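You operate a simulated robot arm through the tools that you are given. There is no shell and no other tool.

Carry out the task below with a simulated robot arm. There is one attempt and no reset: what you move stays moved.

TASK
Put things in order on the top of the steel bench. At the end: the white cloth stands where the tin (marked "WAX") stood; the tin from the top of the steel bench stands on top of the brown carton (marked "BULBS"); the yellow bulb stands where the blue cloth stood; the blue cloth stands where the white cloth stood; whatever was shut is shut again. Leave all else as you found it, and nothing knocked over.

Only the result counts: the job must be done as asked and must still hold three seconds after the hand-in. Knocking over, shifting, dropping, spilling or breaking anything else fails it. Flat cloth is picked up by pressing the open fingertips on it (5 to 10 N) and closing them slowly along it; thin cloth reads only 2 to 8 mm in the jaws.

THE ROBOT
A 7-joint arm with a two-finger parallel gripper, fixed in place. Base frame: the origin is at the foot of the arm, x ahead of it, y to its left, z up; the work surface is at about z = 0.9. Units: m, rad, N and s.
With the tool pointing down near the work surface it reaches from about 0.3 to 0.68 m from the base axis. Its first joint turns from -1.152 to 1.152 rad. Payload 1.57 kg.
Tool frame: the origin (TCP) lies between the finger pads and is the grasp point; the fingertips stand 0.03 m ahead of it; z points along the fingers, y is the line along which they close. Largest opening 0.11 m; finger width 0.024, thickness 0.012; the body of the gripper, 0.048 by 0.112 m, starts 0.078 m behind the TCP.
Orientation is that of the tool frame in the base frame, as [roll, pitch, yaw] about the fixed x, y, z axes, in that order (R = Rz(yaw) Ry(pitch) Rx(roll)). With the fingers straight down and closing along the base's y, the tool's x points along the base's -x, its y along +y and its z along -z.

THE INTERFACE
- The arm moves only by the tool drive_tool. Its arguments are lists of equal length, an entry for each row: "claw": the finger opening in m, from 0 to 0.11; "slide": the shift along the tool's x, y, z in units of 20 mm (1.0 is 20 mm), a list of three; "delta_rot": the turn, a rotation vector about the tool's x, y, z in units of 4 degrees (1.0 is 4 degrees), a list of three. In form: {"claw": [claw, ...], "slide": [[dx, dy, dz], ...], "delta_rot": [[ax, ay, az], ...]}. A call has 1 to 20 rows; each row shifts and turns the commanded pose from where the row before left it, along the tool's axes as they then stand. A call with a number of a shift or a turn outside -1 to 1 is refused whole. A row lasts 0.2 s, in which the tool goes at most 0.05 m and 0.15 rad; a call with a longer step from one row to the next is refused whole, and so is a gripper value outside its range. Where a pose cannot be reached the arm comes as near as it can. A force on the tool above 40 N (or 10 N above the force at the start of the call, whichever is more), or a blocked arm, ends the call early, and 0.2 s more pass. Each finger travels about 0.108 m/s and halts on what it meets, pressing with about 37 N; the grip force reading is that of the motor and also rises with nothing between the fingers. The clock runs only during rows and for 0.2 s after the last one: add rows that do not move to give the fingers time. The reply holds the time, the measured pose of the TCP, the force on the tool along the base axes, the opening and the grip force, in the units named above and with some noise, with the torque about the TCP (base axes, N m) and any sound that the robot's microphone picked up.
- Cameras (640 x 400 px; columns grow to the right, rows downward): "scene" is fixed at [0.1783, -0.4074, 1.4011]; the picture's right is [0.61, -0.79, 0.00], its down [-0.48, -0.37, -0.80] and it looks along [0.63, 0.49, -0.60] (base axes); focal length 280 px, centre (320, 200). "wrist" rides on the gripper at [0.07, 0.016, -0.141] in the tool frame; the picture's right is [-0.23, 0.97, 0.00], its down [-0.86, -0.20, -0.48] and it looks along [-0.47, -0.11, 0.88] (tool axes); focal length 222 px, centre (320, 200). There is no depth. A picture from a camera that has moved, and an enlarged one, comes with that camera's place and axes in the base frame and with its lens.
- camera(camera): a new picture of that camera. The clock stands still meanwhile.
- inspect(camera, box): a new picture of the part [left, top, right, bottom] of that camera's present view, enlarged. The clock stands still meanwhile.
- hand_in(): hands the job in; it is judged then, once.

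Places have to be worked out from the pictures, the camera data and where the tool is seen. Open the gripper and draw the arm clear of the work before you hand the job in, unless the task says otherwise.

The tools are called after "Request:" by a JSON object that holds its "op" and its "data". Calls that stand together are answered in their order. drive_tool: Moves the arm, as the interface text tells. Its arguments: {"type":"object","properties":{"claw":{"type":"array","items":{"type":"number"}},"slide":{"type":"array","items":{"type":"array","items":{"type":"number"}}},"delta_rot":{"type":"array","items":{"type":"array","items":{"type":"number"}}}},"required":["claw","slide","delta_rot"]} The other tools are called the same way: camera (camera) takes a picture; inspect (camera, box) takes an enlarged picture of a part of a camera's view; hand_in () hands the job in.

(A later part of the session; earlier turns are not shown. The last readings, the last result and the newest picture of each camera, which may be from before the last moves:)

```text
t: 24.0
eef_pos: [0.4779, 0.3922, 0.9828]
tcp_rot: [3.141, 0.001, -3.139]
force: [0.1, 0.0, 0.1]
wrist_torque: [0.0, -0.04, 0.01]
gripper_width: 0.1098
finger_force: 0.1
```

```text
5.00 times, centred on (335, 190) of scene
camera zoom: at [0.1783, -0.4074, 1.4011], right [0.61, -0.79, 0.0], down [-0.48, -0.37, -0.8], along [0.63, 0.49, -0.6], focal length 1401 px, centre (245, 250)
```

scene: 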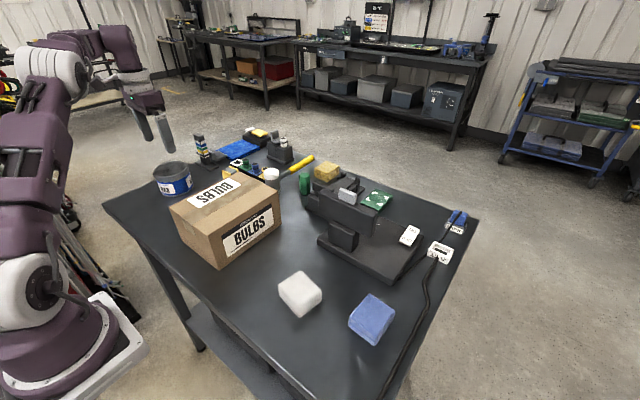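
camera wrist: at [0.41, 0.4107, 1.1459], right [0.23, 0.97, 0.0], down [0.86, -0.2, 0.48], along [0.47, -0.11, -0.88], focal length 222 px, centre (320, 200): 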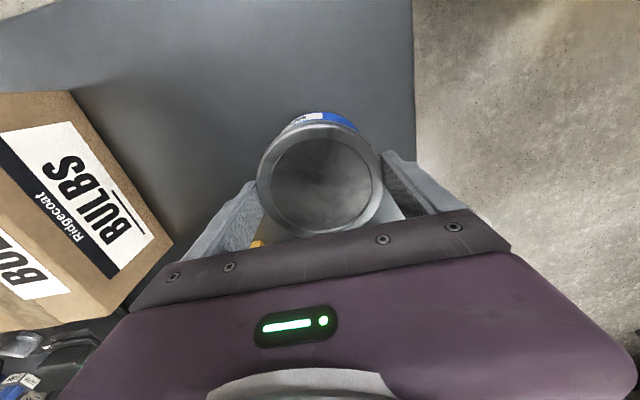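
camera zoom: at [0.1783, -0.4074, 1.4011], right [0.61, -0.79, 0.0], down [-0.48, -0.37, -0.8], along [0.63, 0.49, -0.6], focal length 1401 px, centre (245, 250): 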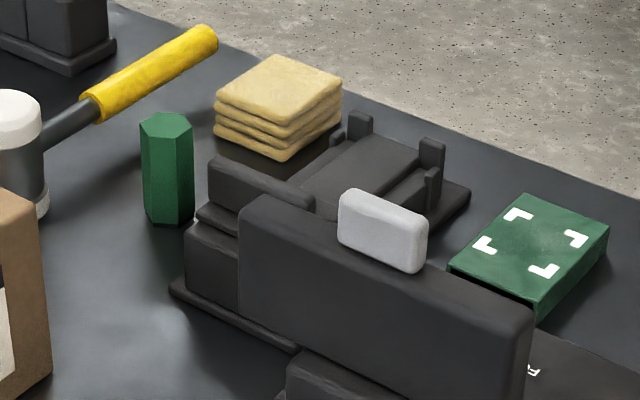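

The tin is back on its spot. I'll raise the arm and look over the dark module and machine from above.

Request:
{"op": "drive_tool", "data": {"claw": [0.11, 0.11, 0.11, 0.11, 0.11, 0.11, 0.11, 0.11, 0.11, 0.11, 0.11, 0.11, 0.11, 0.11, 0.11, 0.11, 0.11, 0.11, 0.11, 0.11], "slide": [[0, 0, -1], [0, 0, -1], [0, 0, -1], [0, 0, -1], [0, 0, -1], [0, -1, -1], [0, -1, -1], [0, -1, -1], [0, -1, -1], [0, -1, -1], [0, -1, -1], [0, -1, 0], [0, -1, 0], [0, -1, 0], [0, -1, 0], [0, -1, 0], [0, -1, 0], [0, -1, 0], [0, -1, 0], [0, -1, 0]], "delta_rot": [[0, 0, 0], [0, 0, 0], [0, 0, 0], [0, 0, 0], [0, 0, 0], [0, 0, 0], [0, 0, 0], [0, 0, 0], [0, 0, 0], [0, 0, 0], [0, 0, 0], [0, 0, 0], [0, 0, 0], [0, 0, 0], [0, 0, 0], [0, 0, 0], [0, 0, 0], [0, 0, 0], [0, 0, 0], [0, 0, 0]]}}

Request:
{"op": "drive_tool", "data": {"claw": [0.11, 0.11, 0.11, 0.11, 0.11, 0.11, 0.11, 0.11], "slide": [[-0.5, -1, 0], [-0.5, -1, 0], [-0.5, -1, 0], [-0.5, -1, 0], [-0.5, -1, 0], [-0.5, -1, 0], [-0.5, -1, 0], [0, 0, 0]], "delta_rot": [[0, 0, 0], [0, 0, 0], [0, 0, 0], [0, 0, 0], [0, 0, 0], [0, 0, 0], [0, 0, 0], [0, 0, 0]]}}

Request:
{"op": "camera", "data": {"camera": "wrist"}}

Request:
{"op": "inspect", "data": {"camera": "wrist", "box": [240, 90, 420, 235]}}

```text
t: 28.2
eef_pos: [0.4771, 0.0908, 1.2027]
tcp_rot: [-3.141, 0.0, -3.14]
force: [0.5, -0.5, -1.1]
wrist_torque: [0.02, -0.02, -0.03]
gripper_width: 0.1099
finger_force: 0.1
```

```text
t: 30.0
eef_pos: [0.5489, -0.0474, 1.2021]
tcp_rot: [-3.14, 0.001, 3.141]
force: [0.1, -0.6, 0.3]
wrist_torque: [0.01, -0.02, -0.01]
gripper_width: 0.11
finger_force: 0.1
```

```text
taken
camera wrist: at [0.4804, -0.0299, 1.3451], right [0.23, 0.97, 0.0], down [0.86, -0.2, 0.48], along [0.47, -0.11, -0.88], focal length 222 px, centre (320, 200)
```

wrist: 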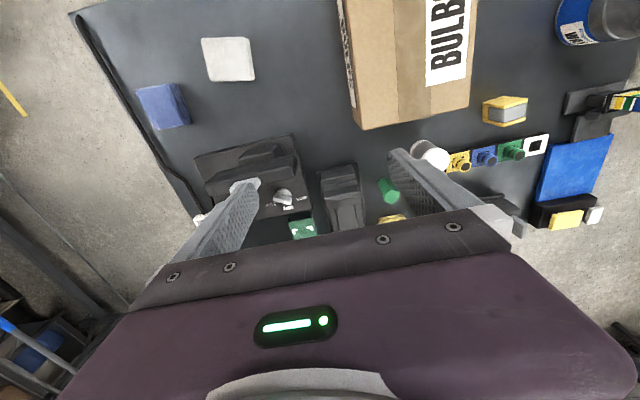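

```text
2.76 times, centred on (330, 162) of wrist
camera zoom: at [0.4804, -0.0299, 1.3451], right [0.23, 0.97, 0.0], down [0.86, -0.2, 0.48], along [0.47, -0.11, -0.88], focal length 613 px, centre (292, 303)
```

zoom: 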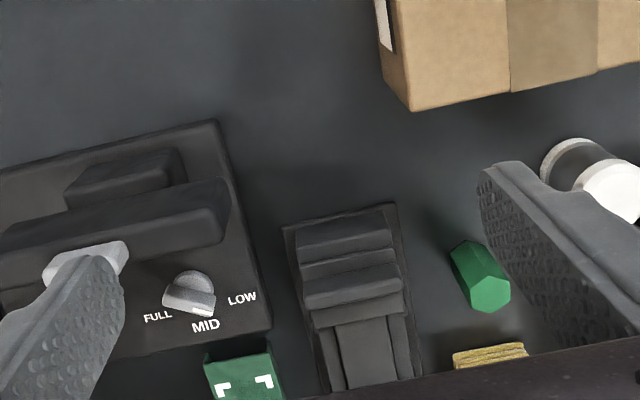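

The dark module is a small vise and there's no bulb on it. The yellow/grey block at about (0.603, 0.271) is the only yellow thing in reach, so I'll go back for a closer look from lower down.

Request:
{"op": "drive_tool", "data": {"claw": [0.11, 0.11, 0.11, 0.11, 0.11, 0.11, 0.11, 0.11, 0.11, 0.11, 0.11, 0.11, 0.11, 0.11, 0.11, 0.11], "slide": [[0, 1, 0], [0, 1, 0], [0, 1, 0], [0, 1, 0], [0, 1, 0], [0, 1, 0], [0, 1, 0], [0, 1, 0], [0, 1, 0], [0, 1, 0], [0, 1, 0.5], [0, 1, 0.9], [0, 1, 0.9], [0, 1, 0.9], [0, 1, 0.9], [0, 0, 0]], "delta_rot": [[0, 0, 0], [0, 0, 0], [0, 0, 0], [0, 0, 0], [0, 0, 0], [0, 0, 0], [0, 0, 0], [0, 0, 0], [0, 0, 0], [0, 0, 0], [0, 0, 0], [0, 0, 0], [0, 0, 0], [0, 0, 0], [0, 0, 0], [0, 0, 0]]}}

Request:
{"op": "camera", "data": {"camera": "wrist"}}

Request:
{"op": "inspect", "data": {"camera": "wrist", "box": [280, 110, 380, 210]}}

```text
t: 33.4
eef_pos: [0.5477, 0.2539, 1.1202]
tcp_rot: [3.141, -0.001, 3.14]
force: [-0.5, -0.5, -0.5]
wrist_torque: [-0.01, 0.03, -0.01]
gripper_width: 0.1102
finger_force: 0.0
```

```text
taken
camera wrist: at [0.4799, 0.2708, 1.2624], right [0.23, 0.97, 0.0], down [0.86, -0.2, 0.48], along [0.47, -0.11, -0.88], focal length 222 px, centre (320, 200)
```

wrist: 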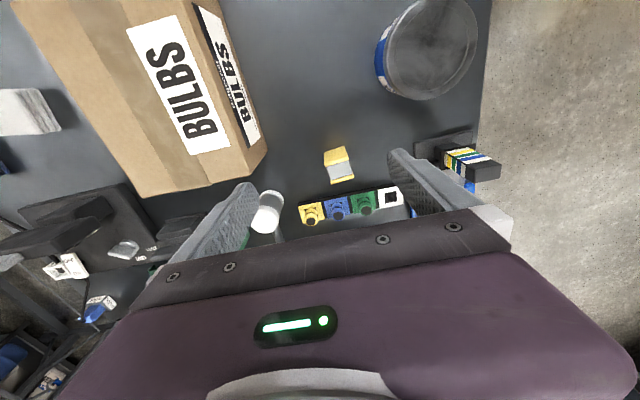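

```text
4.00 times, centred on (330, 160) of wrist
camera zoom: at [0.4799, 0.2708, 1.2624], right [0.23, 0.97, 0.0], down [0.86, -0.2, 0.48], along [0.47, -0.11, -0.88], focal length 888 px, centre (280, 360)
```

zoom: 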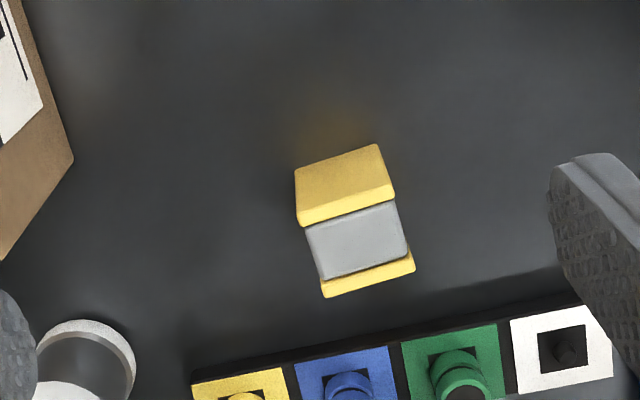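

That object is just a bobbin-like block. My earlier grip may have touched the tin body below the lid edge, so I'll try again higher, with only the top ~9 mm of the lid between the tips.

Request:
{"op": "drive_tool", "data": {"claw": [0.11, 0.11, 0.11, 0.11, 0.11, 0.11, 0.11, 0.11, 0.11, 0.11, 0.11, 0.11, 0.11], "slide": [[0.5, 0.98, 0.5], [0.5, 0.98, 0.5], [0.5, 0.98, 0.5], [0.5, 0.98, 0.5], [0.5, 0.98, 0.5], [0.5, 0.98, 0.5], [0.49, 0.98, 0.5], [0, 0, 0.6], [0, 0, 0.6], [0, 0, 0.6], [0, 0, 0.6], [0, 0, 0.5], [0, 0, 0]], "delta_rot": [[0, 0, 0], [0, 0, 0], [0, 0, 0], [0, 0, 0], [0, 0, 0], [0, 0, 0], [0, 0, 0], [0, 0, 0], [0, 0, 0], [0, 0, 0], [0, 0, 0], [0, 0, 0], [0, 0, 0]]}}

Request:
{"op": "camera", "data": {"camera": "wrist"}}

```text
t: 36.2
eef_pos: [0.4778, 0.3903, 0.9933]
tcp_rot: [3.141, -0.001, 3.141]
force: [0.4, 0.3, 0.2]
wrist_torque: [0.02, 0.01, 0.0]
gripper_width: 0.11
finger_force: 0.0
```

```text
taken
camera wrist: at [0.4098, 0.4078, 1.135], right [0.23, 0.97, 0.0], down [0.86, -0.2, 0.48], along [0.47, -0.11, -0.88], focal length 222 px, centre (320, 200)
```

wrist: 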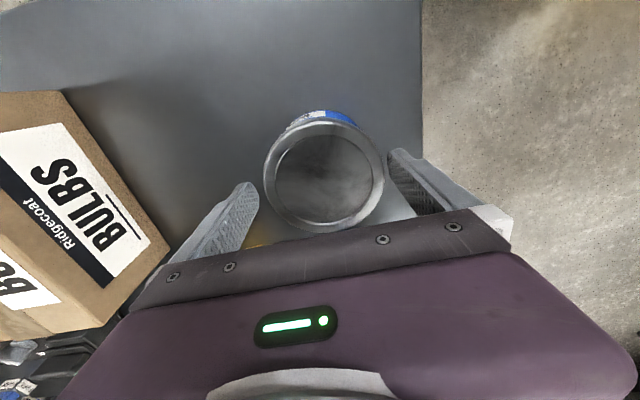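

Tips are at about z 0.963, roughly 7 mm below the lid top. I'll centre by 2 mm, close on the lid only, then lift slowly.

Request:
{"op": "drive_tool", "data": {"claw": [0.11, 0.105, 0.1, 0.096, 0.092, 0.088, 0.088, 0.088, 0.088, 0.088, 0.088, 0.088, 0.088, 0.088], "slide": [[0, 0.12, 0.1], [0, 0, 0], [0, 0, 0], [0, 0, 0], [0, 0, 0], [0, 0, 0], [0, 0, 0], [0, 0, -0.15], [0, 0, -0.15], [0, 0, -0.15], [0, 0, -0.15], [0, 0, -0.15], [0, 0, -0.15], [0, 0, 0]], "delta_rot": [[0, 0, 0], [0, 0, 0], [0, 0, 0], [0, 0, 0], [0, 0, 0], [0, 0, 0], [0, 0, 0], [0, 0, 0], [0, 0, 0], [0, 0, 0], [0, 0, 0], [0, 0, 0], [0, 0, 0], [0, 0, 0]]}}

Request:
{"op": "inspect", "data": {"camera": "scene", "box": [130, 110, 230, 210]}}

```text
t: 39.2
eef_pos: [0.4777, 0.3926, 1.0095]
tcp_rot: [3.141, 0.0, -3.141]
force: [0.6, -0.5, -2.9]
wrist_torque: [-0.02, 0.01, 0.0]
gripper_width: 0.0953
finger_force: 37.3
```

```text
4.00 times, centred on (180, 160) of scene
camera zoom: at [0.1784, -0.4074, 1.4011], right [0.61, -0.79, 0.0], down [-0.48, -0.37, -0.8], along [0.63, 0.49, -0.6], focal length 1121 px, centre (880, 360)
```

zoom: 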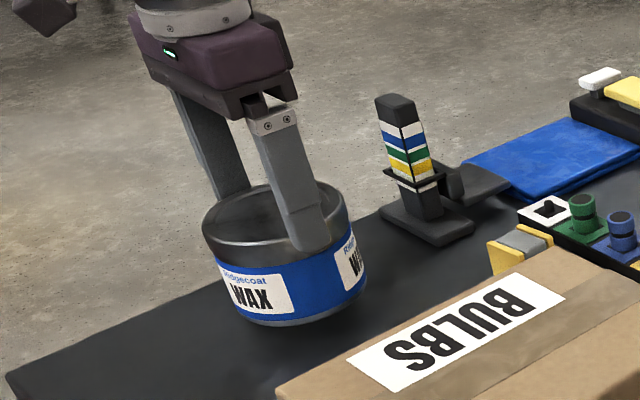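

Even gripping only the lid rim, the whole tin lifts at 2.9 N, so the lid isn't a loose one. I'll set it down, press lightly and twist a few degrees to check for a screw lid.

Request:
{"op": "drive_tool", "data": {"claw": [0.088, 0.088, 0.088, 0.088, 0.088, 0.088, 0.088, 0.088], "slide": [[0, 0, 0.2], [0, 0, 0.2], [0, 0, 0.2], [0, 0, 0.2], [0, 0, 0.1], [0, 0, 0.1], [0, 0, 0.1], [0, 0, 0]], "delta_rot": [[0, 0, 0], [0, 0, 0], [0, 0, 0], [0, 0, 0], [0, 0, 0], [0, 0, 0], [0, 0, 0], [0, 0, 0]]}}

```text
t: 40.8
eef_pos: [0.4784, 0.3933, 0.9921]
tcp_rot: [3.139, 0.005, -3.141]
force: [0.9, 0.9, 4.5]
wrist_torque: [-0.14, 0.1, -0.05]
gripper_width: 0.0956
finger_force: 37.0
stopped in row 8: the force on the tool passed its limit at 44 N (the readings are from after the stop); the commanded pose is now the measured one
```

It's pressed down on the bench at a few newtons. Now I'll twist 20 degrees about the vertical and watch the torque and the label.

Request:
{"op": "drive_tool", "data": {"claw": [0.088, 0.088, 0.088, 0.088, 0.088, 0.088], "slide": [[0, 0, 0.05], [0, 0, 0], [0, 0, 0], [0, 0, 0], [0, 0, 0], [0, 0, 0]], "delta_rot": [[0, 0, 0.8], [0, 0, 0.8], [0, 0, 0.8], [0, 0, 0.8], [0, 0, 0.8], [0, 0, 0]]}}

Request:
{"op": "inspect", "data": {"camera": "scene", "box": [130, 110, 230, 210]}}

```text
t: 42.2
eef_pos: [0.4788, 0.393, 0.9906]
tcp_rot: [3.134, 0.006, 2.862]
force: [7.7, 5.6, 33.8]
wrist_torque: [0.23, -0.72, 0.22]
gripper_width: 0.0952
finger_force: 36.9
```

```text
4.00 times, centred on (180, 160) of scene
camera zoom: at [0.178, -0.4077, 1.401], right [0.61, -0.79, 0.0], down [-0.48, -0.37, -0.8], along [0.63, 0.49, -0.6], focal length 1121 px, centre (880, 360)
```

zoom: 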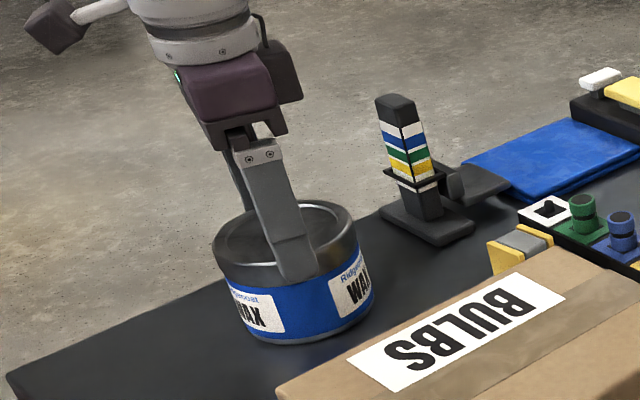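

The label turned with the lid, so the tin is a single closed body. I'll turn it back, release, and take another look at the carton and the rest of the bench.

Request:
{"op": "drive_tool", "data": {"claw": [0.088, 0.088, 0.088, 0.088, 0.088, 0.088, 0.088, 0.096, 0.104, 0.11, 0.11], "slide": [[0, 0, -0.07], [0, 0, 0], [0, 0, 0], [0, 0, 0], [0, 0, 0], [0, 0, 0], [0, 0, 0], [0, 0, 0], [0, 0, 0], [0, 0, 0], [0, 0, 0]], "delta_rot": [[0, 0, 0], [0, 0, -0.8], [0, 0, -0.8], [0, 0, -0.8], [0, 0, -0.8], [0, 0, -0.8], [0, 0, 0], [0, 0, 0], [0, 0, 0], [0, 0, 0], [0, 0, 0]]}}

Request:
{"op": "inspect", "data": {"camera": "scene", "box": [130, 110, 230, 210]}}

```text
t: 44.6
eef_pos: [0.478, 0.3924, 0.9909]
tcp_rot: [3.141, 0.004, -3.141]
force: [0.6, -0.8, 0.5]
wrist_torque: [0.03, -0.01, -0.01]
gripper_width: 0.1101
finger_force: 0.1
```

```text
4.00 times, centred on (180, 160) of scene
camera zoom: at [0.1783, -0.4074, 1.4011], right [0.61, -0.79, 0.0], down [-0.48, -0.37, -0.8], along [0.63, 0.49, -0.6], focal length 1121 px, centre (880, 360)
```

zoom: 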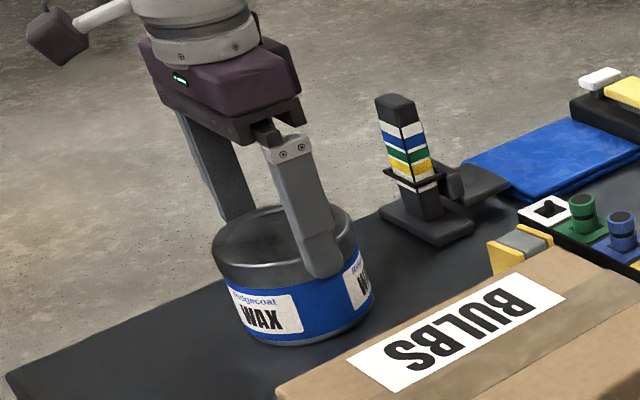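

The tin is back in place. The bench may have a drawer or shelf below the top, so I'll check that part of the scene view.

Request:
{"op": "inspect", "data": {"camera": "scene", "box": [150, 240, 310, 400]}}

Request:
{"op": "inspect", "data": {"camera": "scene", "box": [300, 290, 480, 400]}}

Request:
{"op": "inspect", "data": {"camera": "scene", "box": [80, 150, 200, 260]}}

```text
2.50 times, centred on (230, 320) of scene
camera zoom: at [0.1783, -0.4074, 1.4011], right [0.61, -0.79, 0.0], down [-0.48, -0.37, -0.8], along [0.63, 0.49, -0.6], focal length 701 px, centre (545, -100)
```

zoom: 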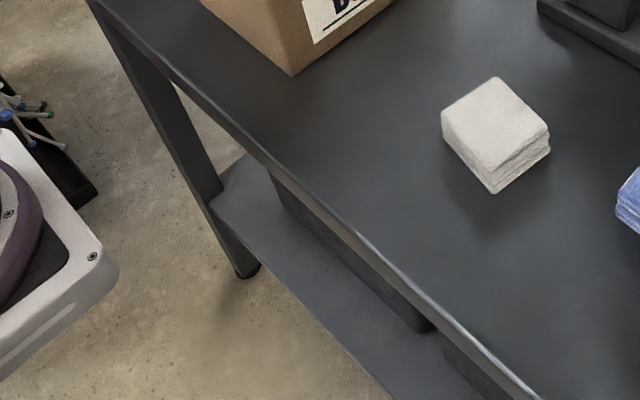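

```text
3.56 times, centred on (390, 345) of scene
camera zoom: at [0.1783, -0.4074, 1.4011], right [0.61, -0.79, 0.0], down [-0.48, -0.37, -0.8], along [0.63, 0.49, -0.6], focal length 996 px, centre (71, -316)
```

zoom: 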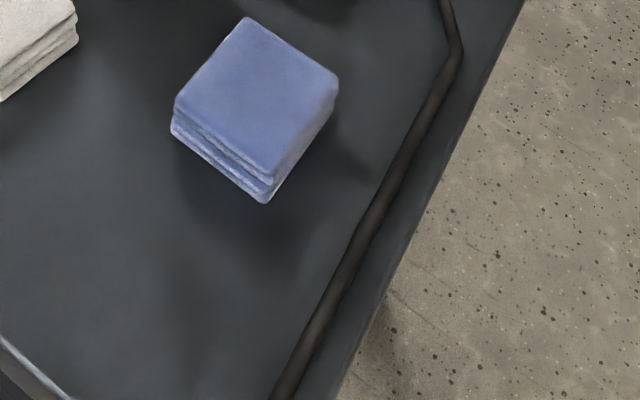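

```text
3.64 times, centred on (140, 205) of scene
camera zoom: at [0.1783, -0.4074, 1.4011], right [0.61, -0.79, 0.0], down [-0.48, -0.37, -0.8], along [0.63, 0.49, -0.6], focal length 1019 px, centre (974, 182)
```

zoom: 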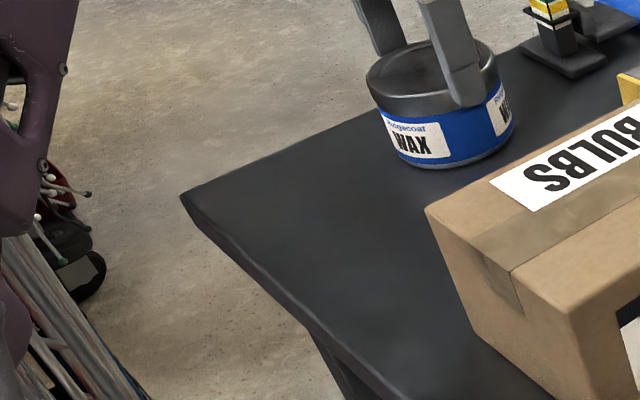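

There's no drawer, only floor shelf bins below. I still haven't seen the carton's far (+x) side, so I'll lift, move behind it and turn the tool 90 degrees so the camera looks back along that side.

Request:
{"op": "drive_tool", "data": {"claw": [0.11, 0.11, 0.11, 0.11, 0.11, 0.11, 0.11, 0.11, 0.11, 0.11, 0.11, 0.11, 0.11, 0.11], "slide": [[0, 0, -1], [0, 0, -1], [0, 0, -1], [0, 0, -1], [0, 0, -1], [-0.5, -1, -0.3], [-0.5, -1, -0.3], [-0.5, -1, -0.3], [-0.5, -1, -0.3], [-0.5, -1, -0.3], [-0.5, -1, -0.3], [-0.5, -1, 0], [0, 0, 0], [0, 0, 0]], "delta_rot": [[0, 0, 0], [0, 0, 0], [0, 0, 0], [0, 0, 0], [0, 0, 0], [0, 0, 0], [0, 0, 0], [0, 0, 0], [0, 0, 0], [0, 0, 0], [0, 0, 0], [0, 0, 0], [0, 0, 0], [0, 0, 0]]}}

Request:
{"op": "drive_tool", "data": {"claw": [0.11, 0.11, 0.11, 0.11, 0.11, 0.11, 0.11, 0.11, 0.11, 0.11, 0.11, 0.11, 0.11, 0.11, 0.11, 0.11, 0.11, 0.11, 0.11, 0.11], "slide": [[0, 0, 0], [0, 0, 0], [0, 0, 0], [0, 0, 0], [0, 0, 0], [0, 0, 0], [0, 0, 0], [0, 0, 0], [0, 0, 0], [0, 0, 0], [0, 0, 0], [0, 0, 0], [0, 0, 0], [0, 0, 0], [0, 0, 0], [0, 0, 0], [0, 0, 0], [0, 0, 0], [0, 0, 0], [0, 0, 0]], "delta_rot": [[0, 0, 1], [0, 0, 1], [0, 0, 1], [0, 0, 1], [0, 0, 1], [0, 0, 1], [0, 0, 1], [0, 0, 1], [0, 0, 1], [0, 0, 1], [0, 0, 1], [0, 0, 1], [0, 0, 1], [0, 0, 1], [0, 0, 1], [0, 0, 1], [0, 0, 1], [0, 0, 1], [0, 0, 1], [0, 0, 1]]}}

Request:
{"op": "camera", "data": {"camera": "wrist"}}

```text
t: 47.6
eef_pos: [0.5478, 0.2507, 1.1269]
tcp_rot: [3.14, 0.002, -3.139]
force: [0.9, 0.5, 0.5]
wrist_torque: [0.02, -0.01, -0.01]
gripper_width: 0.1099
finger_force: 0.0
```

```text
t: 51.8
eef_pos: [0.5485, 0.253, 1.1266]
tcp_rot: [3.138, -0.002, 1.747]
force: [-0.7, -0.6, 1.2]
wrist_torque: [0.02, 0.0, -0.01]
gripper_width: 0.11
finger_force: 0.1
```

```text
taken
camera wrist: at [0.5533, 0.3251, 1.269], right [1.0, -0.06, 0.0], down [-0.05, -0.88, 0.48], along [-0.02, -0.48, -0.88], focal length 222 px, centre (320, 200)
```

wrist: 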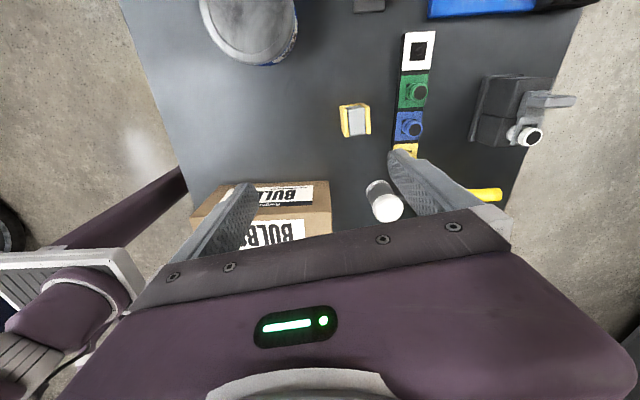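

The camera now looks toward −y. I'll slide along −y and slightly outward so it can see down the carton's far face.

Request:
{"op": "drive_tool", "data": {"claw": [0.11, 0.11, 0.11, 0.11, 0.11, 0.11, 0.11, 0.11], "slide": [[-0.9, 0.25, 0], [-0.9, 0.25, 0], [-0.9, 0.25, 0], [-0.9, 0.25, 0], [-0.9, 0.25, 0], [-0.9, 0.25, 0], [-0.9, 0.25, 0], [0, 0, 0]], "delta_rot": [[0, 0, 0.4], [0, 0, 0.4], [0, 0, 0.4], [0, 0, 0.4], [0, 0, 0.4], [0, 0, 0.3], [0, 0, 0.2], [0, 0, 0]]}}

Request:
{"op": "camera", "data": {"camera": "wrist"}}

```text
t: 53.6
eef_pos: [0.5957, 0.1289, 1.1266]
tcp_rot: [3.138, -0.001, 1.569]
force: [0.6, -0.3, -0.6]
wrist_torque: [0.01, 0.0, 0.0]
gripper_width: 0.11
finger_force: 0.1
```

```text
taken
camera wrist: at [0.6125, 0.2007, 1.2687], right [0.97, -0.23, 0.0], down [-0.2, -0.86, 0.48], along [-0.11, -0.46, -0.88], focal length 222 px, centre (320, 200)
```

wrist: 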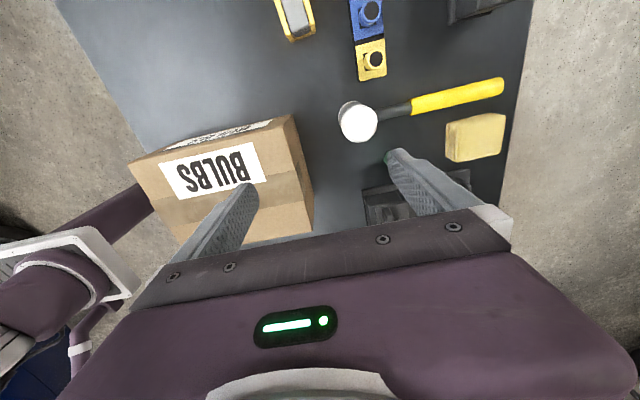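

Request:
{"op": "inspect", "data": {"camera": "wrist", "box": [120, 100, 330, 250]}}

Request:
{"op": "inspect", "data": {"camera": "wrist", "box": [260, 0, 400, 110]}}

Request:
{"op": "inspect", "data": {"camera": "wrist", "box": [330, 60, 530, 235]}}

```text
2.67 times, centred on (225, 175) of wrist
camera zoom: at [0.6125, 0.2007, 1.2687], right [0.97, -0.23, 0.0], down [-0.2, -0.86, 0.48], along [-0.11, -0.46, -0.88], focal length 592 px, centre (573, 267)
```

zoom: 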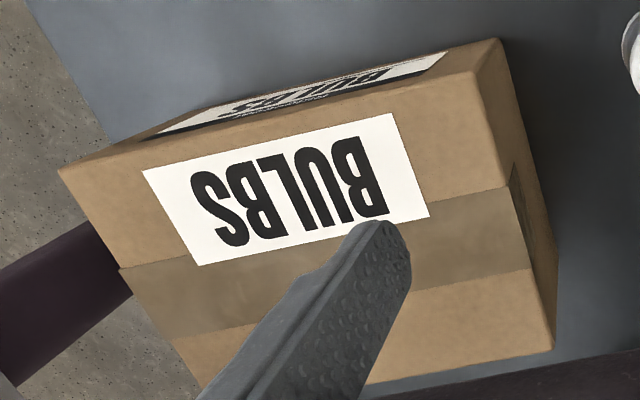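

```text
3.64 times, centred on (330, 55) of wrist
camera zoom: at [0.6125, 0.2007, 1.2687], right [0.97, -0.23, 0.0], down [-0.2, -0.86, 0.48], along [-0.11, -0.46, -0.88], focal length 808 px, centre (284, 727)
```

zoom: 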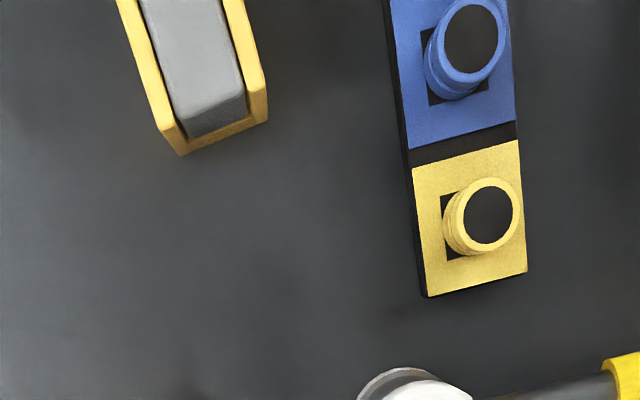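

```text
2.29 times, centred on (430, 148) of wrist
camera zoom: at [0.6125, 0.2007, 1.2687], right [0.97, -0.23, 0.0], down [-0.2, -0.86, 0.48], along [-0.11, -0.46, -0.88], focal length 508 px, centre (69, 320)
```

zoom: 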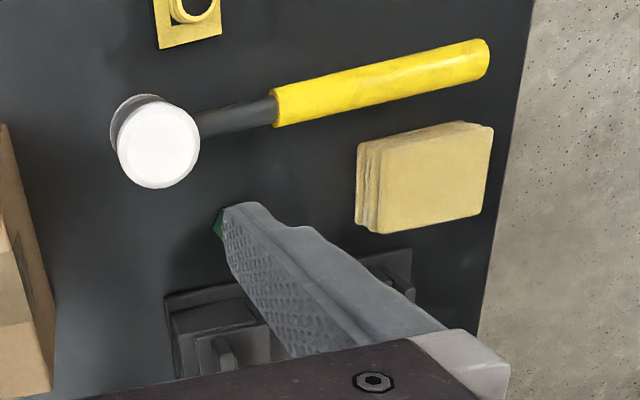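

The carton's far side is plain and taped, with no bulb behind it. I'll move the camera straight over the carton top to inspect the seams at close range.

Request:
{"op": "drive_tool", "data": {"claw": [0.11, 0.11, 0.11, 0.11, 0.11, 0.11, 0.11, 0.11, 0.11], "slide": [[-0.5, -0.95, 0], [-0.5, -0.95, 0], [-0.5, -0.95, 0], [-0.5, -0.95, 0], [-0.5, -0.95, 0], [-0.5, -0.95, 0], [-0.5, -0.95, 0], [-0.5, -0.95, 0], [0, 0, 0]], "delta_rot": [[0, 0, 0], [0, 0, 0], [0, 0, 0], [0, 0, 0], [0, 0, 0], [0, 0, 0], [0, 0, 0], [0, 0, 0], [0, 0, 0]]}}

Request:
{"op": "camera", "data": {"camera": "wrist"}}

Request:
{"op": "inspect", "data": {"camera": "wrist", "box": [200, 20, 440, 180]}}

```text
t: 55.6
eef_pos: [0.4428, 0.0492, 1.1261]
tcp_rot: [3.137, -0.001, 1.573]
force: [-0.8, 0.2, -0.1]
wrist_torque: [0.0, -0.01, -0.02]
gripper_width: 0.11
finger_force: 0.1
```

```text
taken
camera wrist: at [0.4605, 0.1201, 1.2685], right [0.97, -0.23, 0.0], down [-0.2, -0.86, 0.48], along [-0.11, -0.46, -0.88], focal length 222 px, centre (320, 200)
```

wrist: 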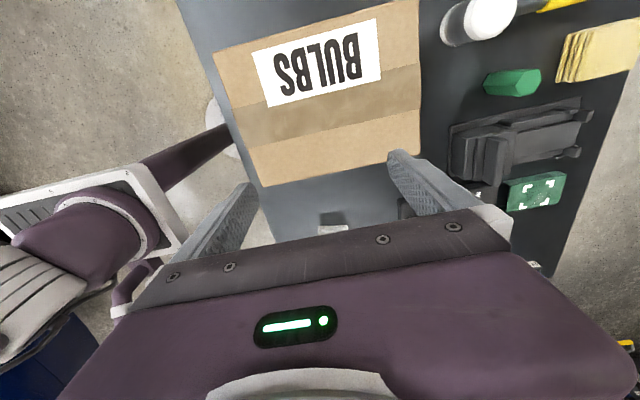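

```text
2.50 times, centred on (320, 100) of wrist
camera zoom: at [0.4605, 0.1201, 1.2685], right [0.97, -0.23, 0.0], down [-0.2, -0.86, 0.48], along [-0.11, -0.46, -0.88], focal length 555 px, centre (320, 450)
```

zoom: 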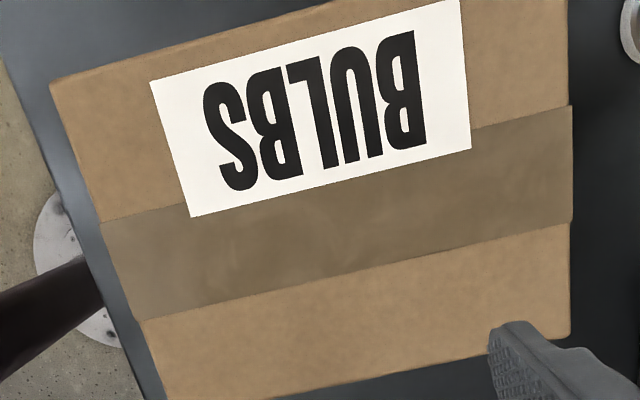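

The carton top is fully taped with no flap edge free. Next I'll look at the machine from the side to see under its arm, keeping well above it.

Request:
{"op": "drive_tool", "data": {"claw": [0.11, 0.11, 0.11, 0.11, 0.11, 0.11, 0.11, 0.11], "slide": [[-0.5, 0.95, -0.4], [-0.5, 0.95, -0.4], [-0.5, 0.95, 0], [-0.5, 0.95, 0], [-0.5, 0.95, 0], [-0.5, 0.95, 0], [-0.5, 0.95, 0], [0, 0, 0]], "delta_rot": [[0, 0, 0], [0, 0, 0], [0, 0, 0], [0, 0, 0], [0, 0, 0], [0, 0, 0], [0, 0, 0], [0, 0, 0]]}}

Request:
{"op": "camera", "data": {"camera": "wrist"}}

Request:
{"op": "inspect", "data": {"camera": "wrist", "box": [230, 80, 430, 240]}}

```text
t: 57.4
eef_pos: [0.5766, -0.0211, 1.143]
tcp_rot: [3.139, -0.002, 1.57]
force: [-0.1, 0.7, 0.1]
wrist_torque: [-0.01, 0.0, -0.04]
gripper_width: 0.11
finger_force: 0.1
```

```text
taken
camera wrist: at [0.5937, 0.0509, 1.2848], right [0.97, -0.23, 0.0], down [-0.2, -0.86, 0.48], along [-0.11, -0.46, -0.88], focal length 222 px, centre (320, 200)
```

wrist: 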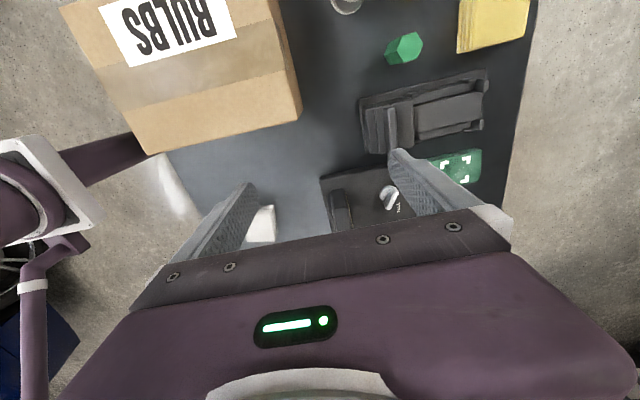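

```text
2.50 times, centred on (330, 160) of wrist
camera zoom: at [0.5937, 0.0509, 1.2848], right [0.97, -0.23, 0.0], down [-0.2, -0.86, 0.48], along [-0.11, -0.46, -0.88], focal length 555 px, centre (295, 300)
```

zoom: 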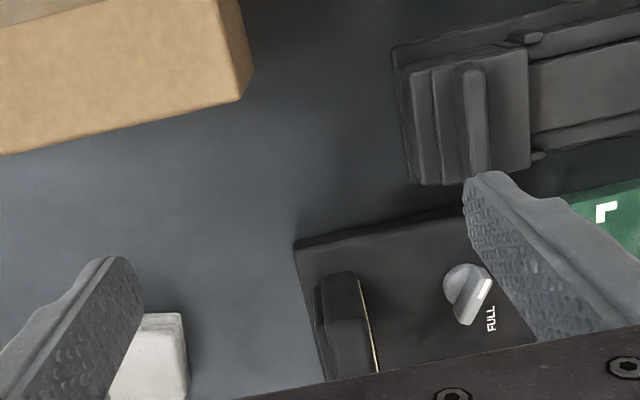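

There's a thin yellowish line on the far face of the machine's arm. I'll slide further −y for a better look at that face.

Request:
{"op": "drive_tool", "data": {"claw": [0.11, 0.11, 0.11, 0.11, 0.11, 0.11, 0.11], "slide": [[-1, 0.1, 0], [-1, 0.1, 0], [-1, 0.1, 0], [-1, 0.1, 0], [-1, 0.1, 0], [-0.5, 0.1, 0], [0, 0, 0]], "delta_rot": [[0, 0, 0], [0, 0, 0], [0, 0, 0], [0, 0, 0], [0, 0, 0], [0, 0, 0], [0, 0, 0]]}}

Request:
{"op": "camera", "data": {"camera": "wrist"}}

Request:
{"op": "inspect", "data": {"camera": "wrist", "box": [250, 70, 430, 215]}}

```text
t: 59.0
eef_pos: [0.5869, -0.1306, 1.1433]
tcp_rot: [3.137, -0.001, 1.571]
force: [0.1, 0.4, 0.7]
wrist_torque: [-0.05, -0.04, 0.01]
gripper_width: 0.1102
finger_force: 0.0
```

```text
taken
camera wrist: at [0.6045, -0.0594, 1.2846], right [0.97, -0.23, 0.0], down [-0.2, -0.86, 0.48], along [-0.11, -0.46, -0.88], focal length 222 px, centre (320, 200)
```

wrist: 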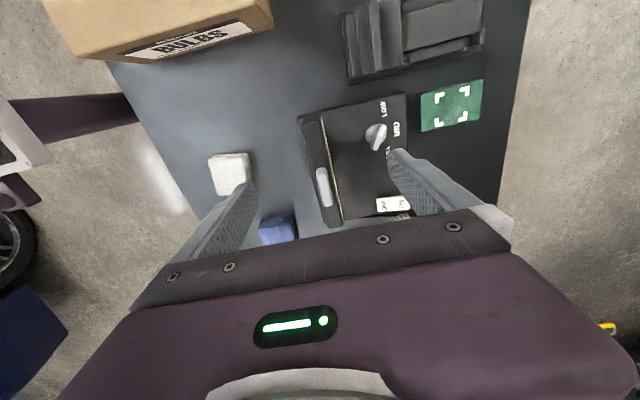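

```text
2.76 times, centred on (340, 142) of wrist
camera zoom: at [0.6045, -0.0594, 1.2846], right [0.97, -0.23, 0.0], down [-0.2, -0.86, 0.48], along [-0.11, -0.46, -0.88], focal length 613 px, centre (265, 359)
```

zoom: 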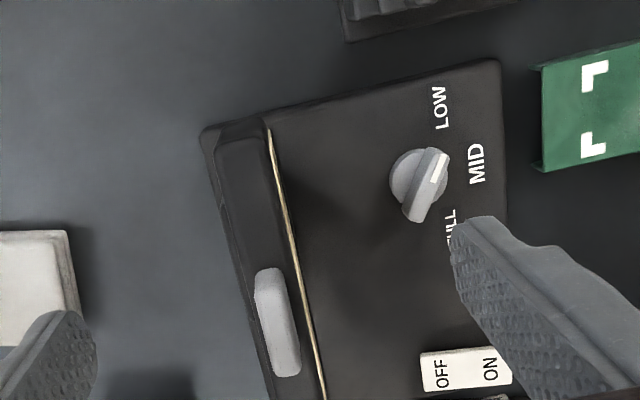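

The arm's far face is only a light panel, so there's no loose bulb there. The carton marked BULBS is still the most likely hiding place. I'll turn the camera back and study the tape tab on its near face close up.

Request:
{"op": "drive_tool", "data": {"claw": [0.11, 0.11, 0.11, 0.11, 0.11, 0.11, 0.11, 0.11, 0.11, 0.11, 0.11, 0.11, 0.11, 0.11, 0.11, 0.11, 0.11, 0.11, 0.11, 0.11], "slide": [[0, 0, 0], [0, 0, 0], [0, 0, 0], [0, 0, 0], [0, 0, 0], [0, 0, 0], [0, 0, 0], [0, 0, 0], [0, 0, 0], [0, 0, 0], [0, 0, 0], [0, 0, 0], [0, 0, 0], [0, 0, 0], [0, 0, 0], [0, 0, 0], [0, 0, 0], [0, 0, 0], [0, 0, 0], [0, 0, 0]], "delta_rot": [[0, 0, -1], [0, 0, -1], [0, 0, -1], [0, 0, -1], [0, 0, -1], [0, 0, -1], [0, 0, -1], [0, 0, -1], [0, 0, -1], [0, 0, -1], [0, 0, -1], [0, 0, -1], [0, 0, -1], [0, 0, -1], [0, 0, -1], [0, 0, -1], [0, 0, -1], [0, 0, -1], [0, 0, -1], [0, 0, -1]]}}

Request:
{"op": "drive_tool", "data": {"claw": [0.11, 0.11, 0.11, 0.11, 0.11, 0.11, 0.11, 0.11, 0.11, 0.11, 0.11, 0.11, 0.11, 0.11, 0.11], "slide": [[0, 0, 0], [0, 0, 0], [0, 0, 0], [1, 0, 0], [1, 0.9, 0], [1, 0.9, 0], [1, 0.9, 0], [1, 0.9, 0], [1, 0.9, 0], [1, 0.9, 0], [1, 0.9, 0], [1, 0.9, 0], [1, 0.9, 0], [1, 0.9, 0], [0, 0, 0]], "delta_rot": [[0, 0, -1], [0, 0, -1], [0, 0, -0.5], [0, 0, 0], [0, 0, 0], [0, 0, 0], [0, 0, 0], [0, 0, 0], [0, 0, 0], [0, 0, 0], [0, 0, 0], [0, 0, 0], [0, 0, 0], [0, 0, 0], [0, 0, 0]]}}

Request:
{"op": "camera", "data": {"camera": "wrist"}}

```text
t: 63.2
eef_pos: [0.588, -0.1295, 1.1418]
tcp_rot: [3.14, 0.003, 2.967]
force: [-0.2, 0.5, 0.6]
wrist_torque: [-0.01, -0.02, 0.0]
gripper_width: 0.1103
finger_force: 0.0
```

```text
t: 66.4
eef_pos: [0.3683, 0.0499, 1.1431]
tcp_rot: [3.139, 0.003, 3.141]
force: [0.0, 0.1, -0.7]
wrist_torque: [0.01, 0.04, -0.03]
gripper_width: 0.1097
finger_force: 0.1
```

```text
taken
camera wrist: at [0.2993, 0.0676, 1.2838], right [0.23, 0.97, 0.0], down [0.85, -0.2, 0.48], along [0.47, -0.11, -0.88], focal length 222 px, centre (320, 200)
```

wrist: 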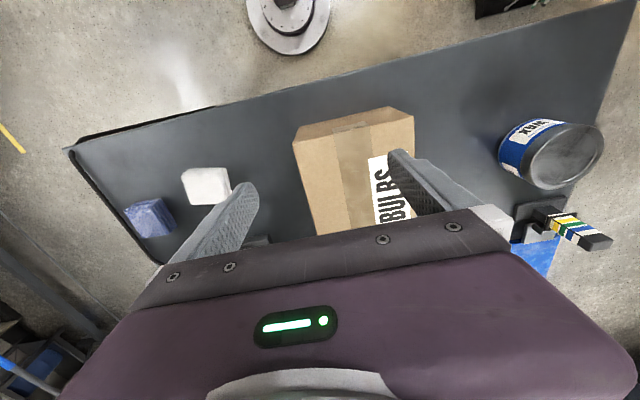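

Request:
{"op": "inspect", "data": {"camera": "wrist", "box": [280, 95, 430, 230]}}

Request:
{"op": "inspect", "data": {"camera": "wrist", "box": [310, 105, 380, 160]}}

```text
2.96 times, centred on (355, 162) of wrist
camera zoom: at [0.2993, 0.0676, 1.2838], right [0.23, 0.97, 0.0], down [0.85, -0.2, 0.48], along [0.47, -0.11, -0.88], focal length 658 px, centre (216, 311)
```

zoom: 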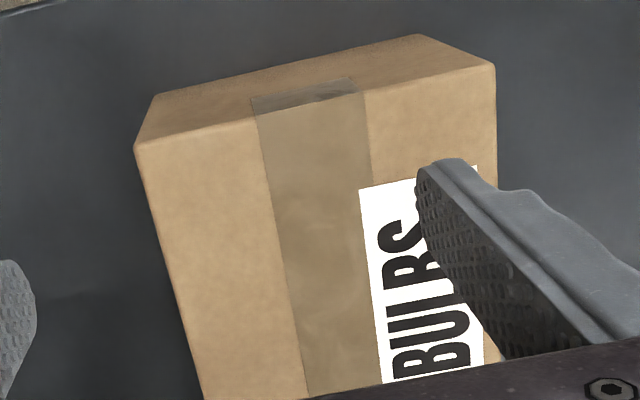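

```text
7.27 times, centred on (345, 132) of wrist
camera zoom: at [0.2993, 0.0676, 1.2838], right [0.23, 0.97, 0.0], down [0.85, -0.2, 0.48], along [0.47, -0.11, -0.88], focal length 1615 px, centre (138, 691)
```

zoom: 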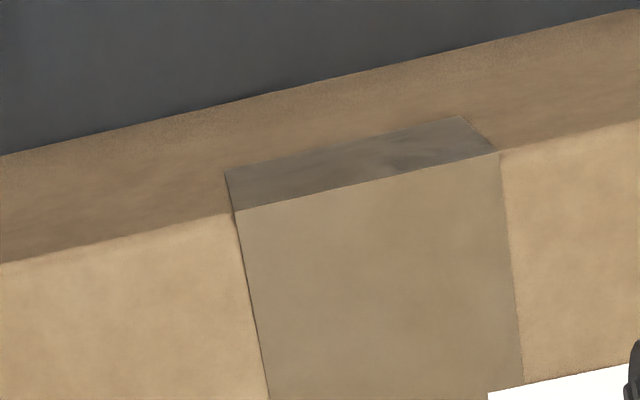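

The tape is plain and the carton looks sealed. The robot has a microphone, so I'll lift the tin and shake it gently to hear whether anything is loose inside.

Request:
{"op": "drive_tool", "data": {"claw": [0.11, 0.11, 0.11, 0.11, 0.11, 0.11, 0.11, 0.11, 0.11, 0.11, 0.11, 0.11, 0.11, 0.11, 0.11, 0.11, 0.11, 0.11, 0.11], "slide": [[-0.3, 1, 0], [-0.3, 1, 0], [-0.3, 1, 0], [-0.3, 1, 0], [-0.3, 1, 0], [-0.3, 1, 0], [-0.3, 1, 0], [-0.3, 1, 0], [-0.3, 1, 0], [-0.3, 1, 0], [-0.35, 1, 0.6], [-0.35, 1, 0.6], [-0.35, 1, 0.6], [-0.35, 1, 0.6], [-0.35, 1, 0.6], [-0.35, 1, 0.6], [-0.35, 1, 0.6], [0, 0.1, 0], [0, 0, 0]], "delta_rot": [[0, 0, 0], [0, 0, 0], [0, 0, 0], [0, 0, 0], [0, 0, 0], [0, 0, 0], [0, 0, 0], [0, 0, 0], [0, 0, 0], [0, 0, 0], [0, 0, 0], [0, 0, 0], [0, 0, 0], [0, 0, 0], [0, 0, 0], [0, 0, 0], [0, 0, 0], [0, 0, 0], [0, 0, 0]]}}

Request:
{"op": "camera", "data": {"camera": "wrist"}}

```text
t: 70.4
eef_pos: [0.4767, 0.3917, 1.058]
tcp_rot: [3.14, 0.003, -3.141]
force: [0.3, 0.3, 0.6]
wrist_torque: [0.0, -0.01, 0.0]
gripper_width: 0.1102
finger_force: 0.0
```

```text
taken
camera wrist: at [0.4077, 0.4094, 1.2007], right [0.23, 0.97, 0.0], down [0.85, -0.2, 0.48], along [0.47, -0.11, -0.88], focal length 222 px, centre (320, 200)
```

wrist: 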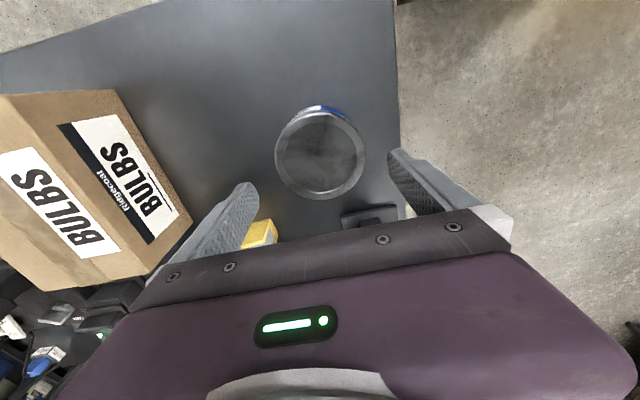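

The tin is centred. I'll take a deeper grip on the tin body and lift it a few centimetres.

Request:
{"op": "drive_tool", "data": {"claw": [0.11, 0.11, 0.11, 0.11, 0.11, 0.11, 0.11, 0.11, 0.105, 0.1, 0.096, 0.092, 0.088, 0.088, 0.088, 0.088, 0.088, 0.088, 0.088, 0.088], "slide": [[0, 0.02, 0.7], [0, 0, 0.7], [0, 0, 0.7], [0, 0, 0.7], [0, 0, 0.7], [0, 0, 0.7], [0, 0, 0.6], [0, 0, 0], [0, 0, 0], [0, 0, 0], [0, 0, 0], [0, 0, 0], [0, 0, 0], [0, 0, 0], [0, 0, -0.4], [0, 0, -0.5], [0, 0, -0.5], [0, 0, -0.5], [0, 0, -0.5], [0, 0, 0]], "delta_rot": [[0, 0, 0], [0, 0, 0], [0, 0, 0], [0, 0, 0], [0, 0, 0], [0, 0, 0], [0, 0, 0], [0, 0, 0], [0, 0, 0], [0, 0, 0], [0, 0, 0], [0, 0, 0], [0, 0, 0], [0, 0, 0], [0, 0, 0], [0, 0, 0], [0, 0, 0], [0, 0, 0], [0, 0, 0], [0, 0, 0]]}}

```text
t: 74.6
eef_pos: [0.4769, 0.3922, 1.0116]
tcp_rot: [3.138, 0.003, 3.14]
force: [0.6, 0.2, -3.1]
wrist_torque: [-0.02, 0.04, 0.01]
gripper_width: 0.0956
finger_force: 36.5
```

The tin is held about 5 cm up. I'll shake it gently along x and tilt it a little while listening.

Request:
{"op": "drive_tool", "data": {"claw": [0.088, 0.088, 0.088, 0.088, 0.088, 0.088, 0.088, 0.088, 0.088, 0.088, 0.088, 0.088, 0.088, 0.088], "slide": [[0.9, 0, 0], [-0.9, 0, 0], [0.9, 0, 0], [-0.9, 0, 0], [0.9, 0, 0], [-0.9, 0, 0], [0, 0, -0.8], [0, 0, 0.8], [0, 0, -0.8], [0, 0, 0.8], [0, 0.8, 0], [0, -0.8, 0], [0, 0, 0], [0, 0, 0]], "delta_rot": [[0, 0, 0], [0, 0, 0], [0, 0, 0], [0, 0, 0], [0, 0, 0], [0, 0, 0], [0, 0, 0], [0, 0, 0], [0, 0, 0], [0, 0, 0], [0, 0, 0], [0, 0, 0], [0, 0, 0], [0, 0, 0]]}}

```text
t: 77.6
eef_pos: [0.4772, 0.3915, 1.0118]
tcp_rot: [3.14, 0.003, 3.141]
force: [0.8, 0.2, -2.7]
wrist_torque: [0.0, 0.03, 0.04]
gripper_width: 0.0956
finger_force: 37.1
```

Shaking made no sound, so the tin is a solid unit. I'll set it down exactly where it stood and then probe the carton top gently.

Request:
{"op": "drive_tool", "data": {"claw": [0.088, 0.088, 0.088, 0.088, 0.088, 0.088, 0.088, 0.095, 0.102, 0.11, 0.11, 0.11, 0.11, 0.11, 0.11, 0.11, 0.11, 0.11], "slide": [[0, 0.03, 0.6], [0, 0, 0.6], [0, 0, 0.6], [0, 0, 0.4], [0, 0, 0.15], [0, 0, 0.05], [0, 0, 0], [0, 0, 0], [0, 0, 0], [0, 0, 0], [0, 0, 0], [0, 0, -0.9], [0, 0, -0.9], [0, 0, -0.9], [0, 0, -0.9], [0, 0, -0.9], [0, 0, -0.9], [0, 0, 0]], "delta_rot": [[0, 0, 0], [0, 0, 0], [0, 0, 0], [0, 0, 0], [0, 0, 0], [0, 0, 0], [0, 0, 0], [0, 0, 0], [0, 0, 0], [0, 0, 0], [0, 0, 0], [0, 0, 0], [0, 0, 0], [0, 0, 0], [0, 0, 0], [0, 0, 0], [0, 0, 0], [0, 0, 0]]}}

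Request:
{"op": "camera", "data": {"camera": "wrist"}}

```text
t: 81.4
eef_pos: [0.477, 0.3939, 1.0704]
tcp_rot: [3.14, 0.004, -3.141]
force: [-0.5, -0.5, -0.1]
wrist_torque: [0.0, 0.01, -0.01]
gripper_width: 0.1099
finger_force: 0.1
```

```text
taken
camera wrist: at [0.4084, 0.4106, 1.2126], right [0.23, 0.97, 0.0], down [0.85, -0.2, 0.48], along [0.47, -0.11, -0.88], focal length 222 px, centre (320, 200)
```

wrist: 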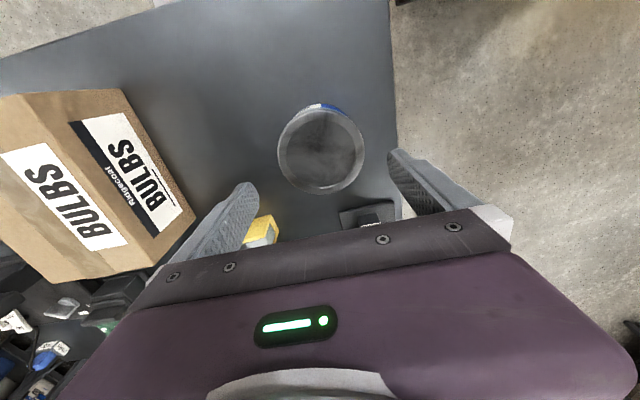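

The tin is back at (0.478, 0.393). Next I'll go over the carton with closed fingertips and press very lightly near the middle of a flap to see whether it yields.

Request:
{"op": "drive_tool", "data": {"claw": [0.08, 0.05, 0.02, 0, 0, 0, 0, 0, 0, 0, 0, 0, 0, 0, 0, 0, 0, 0, 0, 0], "slide": [[0, 0, -0.8], [0, 0, -0.8], [0, -1, 0], [0, -1, 0], [0, -1, 0], [0, -1, 0], [0, -1, 0], [0, -1, 0], [0, -1, 0], [0, -1, 0], [0, -1, 0], [0, -1, 0], [0, -1, 0], [0, -1, 0], [0, -1, 0], [0, -1, 0], [0.3, -1, 0], [0.3, -0.7, 0], [0, 0, 0.8], [0, 0, 0]], "delta_rot": [[0, 0, 0], [0, 0, 0], [0, 0, 0], [0, 0, 0], [0, 0, 0], [0, 0, 0], [0, 0, 0], [0, 0, 0], [0, 0, 0], [0, 0, 0], [0, 0, 0], [0, 0, 0], [0, 0, 0], [0, 0, 0], [0, 0, 0], [0, 0, 0], [0, 0, 0], [0, 0, 0], [0, 0, 0], [0, 0, 0]]}}

Request:
{"op": "camera", "data": {"camera": "wrist"}}

Request:
{"op": "inspect", "data": {"camera": "scene", "box": [130, 110, 310, 280]}}

```text
t: 85.6
eef_pos: [0.4643, 0.0782, 1.0869]
tcp_rot: [3.142, 0.004, -3.14]
force: [0.4, -0.3, -0.3]
wrist_torque: [-0.03, -0.02, 0.01]
gripper_width: 0.0
finger_force: 21.8
```

```text
taken
camera wrist: at [0.3961, 0.0959, 1.2278], right [0.23, 0.97, 0.0], down [0.85, -0.2, 0.48], along [0.47, -0.11, -0.88], focal length 222 px, centre (320, 200)
```

wrist: 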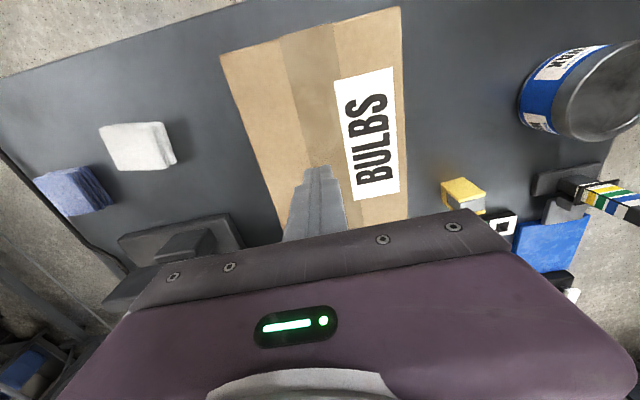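

```text
2.35 times, centred on (220, 195) of scene
camera zoom: at [0.1783, -0.4074, 1.4011], right [0.61, -0.79, 0.0], down [-0.48, -0.37, -0.8], along [0.63, 0.49, -0.6], focal length 659 px, centre (555, 212)
```

zoom: 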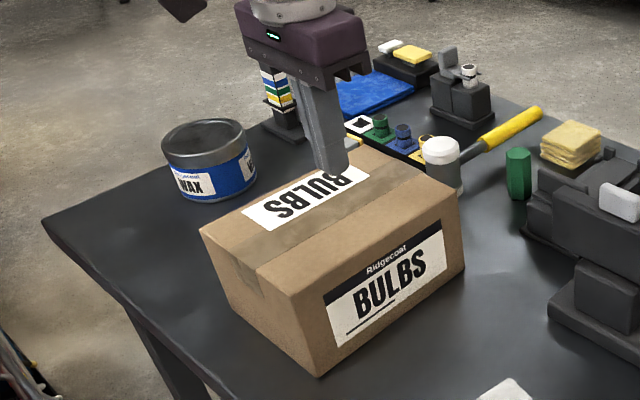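

I'll shift to y≈0.055 and come down to just above the expected top at z≈1.006, then feel for contact in 1–2 mm steps.

Request:
{"op": "drive_tool", "data": {"claw": [0, 0, 0, 0, 0, 0], "slide": [[0, -0.6, 0.5], [0, -0.6, 0.5], [0, 0, 0.5], [0, 0, 0.4], [0, 0, 0.25], [0, 0, 0]], "delta_rot": [[0, 0, 0], [0, 0, 0], [0, 0, 0], [0, 0, 0], [0, 0, 0], [0, 0, 0]]}}

Request:
{"op": "drive_tool", "data": {"claw": [0, 0, 0], "slide": [[0, 0, 0.1], [0, 0, 0], [0, 0, 0]], "delta_rot": [[0, 0, 0], [0, 0, 0], [0, 0, 0]]}}

Request:
{"op": "drive_tool", "data": {"claw": [0, 0, 0], "slide": [[0, 0, 0.08], [0, 0, 0], [0, 0, 0]], "delta_rot": [[0, 0, 0], [0, 0, 0], [0, 0, 0]]}}

```text
t: 87.0
eef_pos: [0.4662, 0.0547, 1.0421]
tcp_rot: [3.14, 0.004, -3.142]
force: [0.1, -1.2, -0.6]
wrist_torque: [0.01, -0.03, -0.04]
gripper_width: 0.0
finger_force: 21.3
```

```text
t: 87.8
eef_pos: [0.4644, 0.0559, 1.0417]
tcp_rot: [3.141, 0.004, -3.141]
force: [0.3, 0.5, -0.5]
wrist_torque: [0.01, 0.03, -0.01]
gripper_width: 0.0
finger_force: 21.4
```

```text
t: 88.6
eef_pos: [0.4661, 0.0552, 1.0405]
tcp_rot: [3.141, 0.004, -3.141]
force: [0.1, 0.6, 2.4]
wrist_torque: [-0.01, 0.06, 0.0]
gripper_width: 0.0001
finger_force: 21.4
```

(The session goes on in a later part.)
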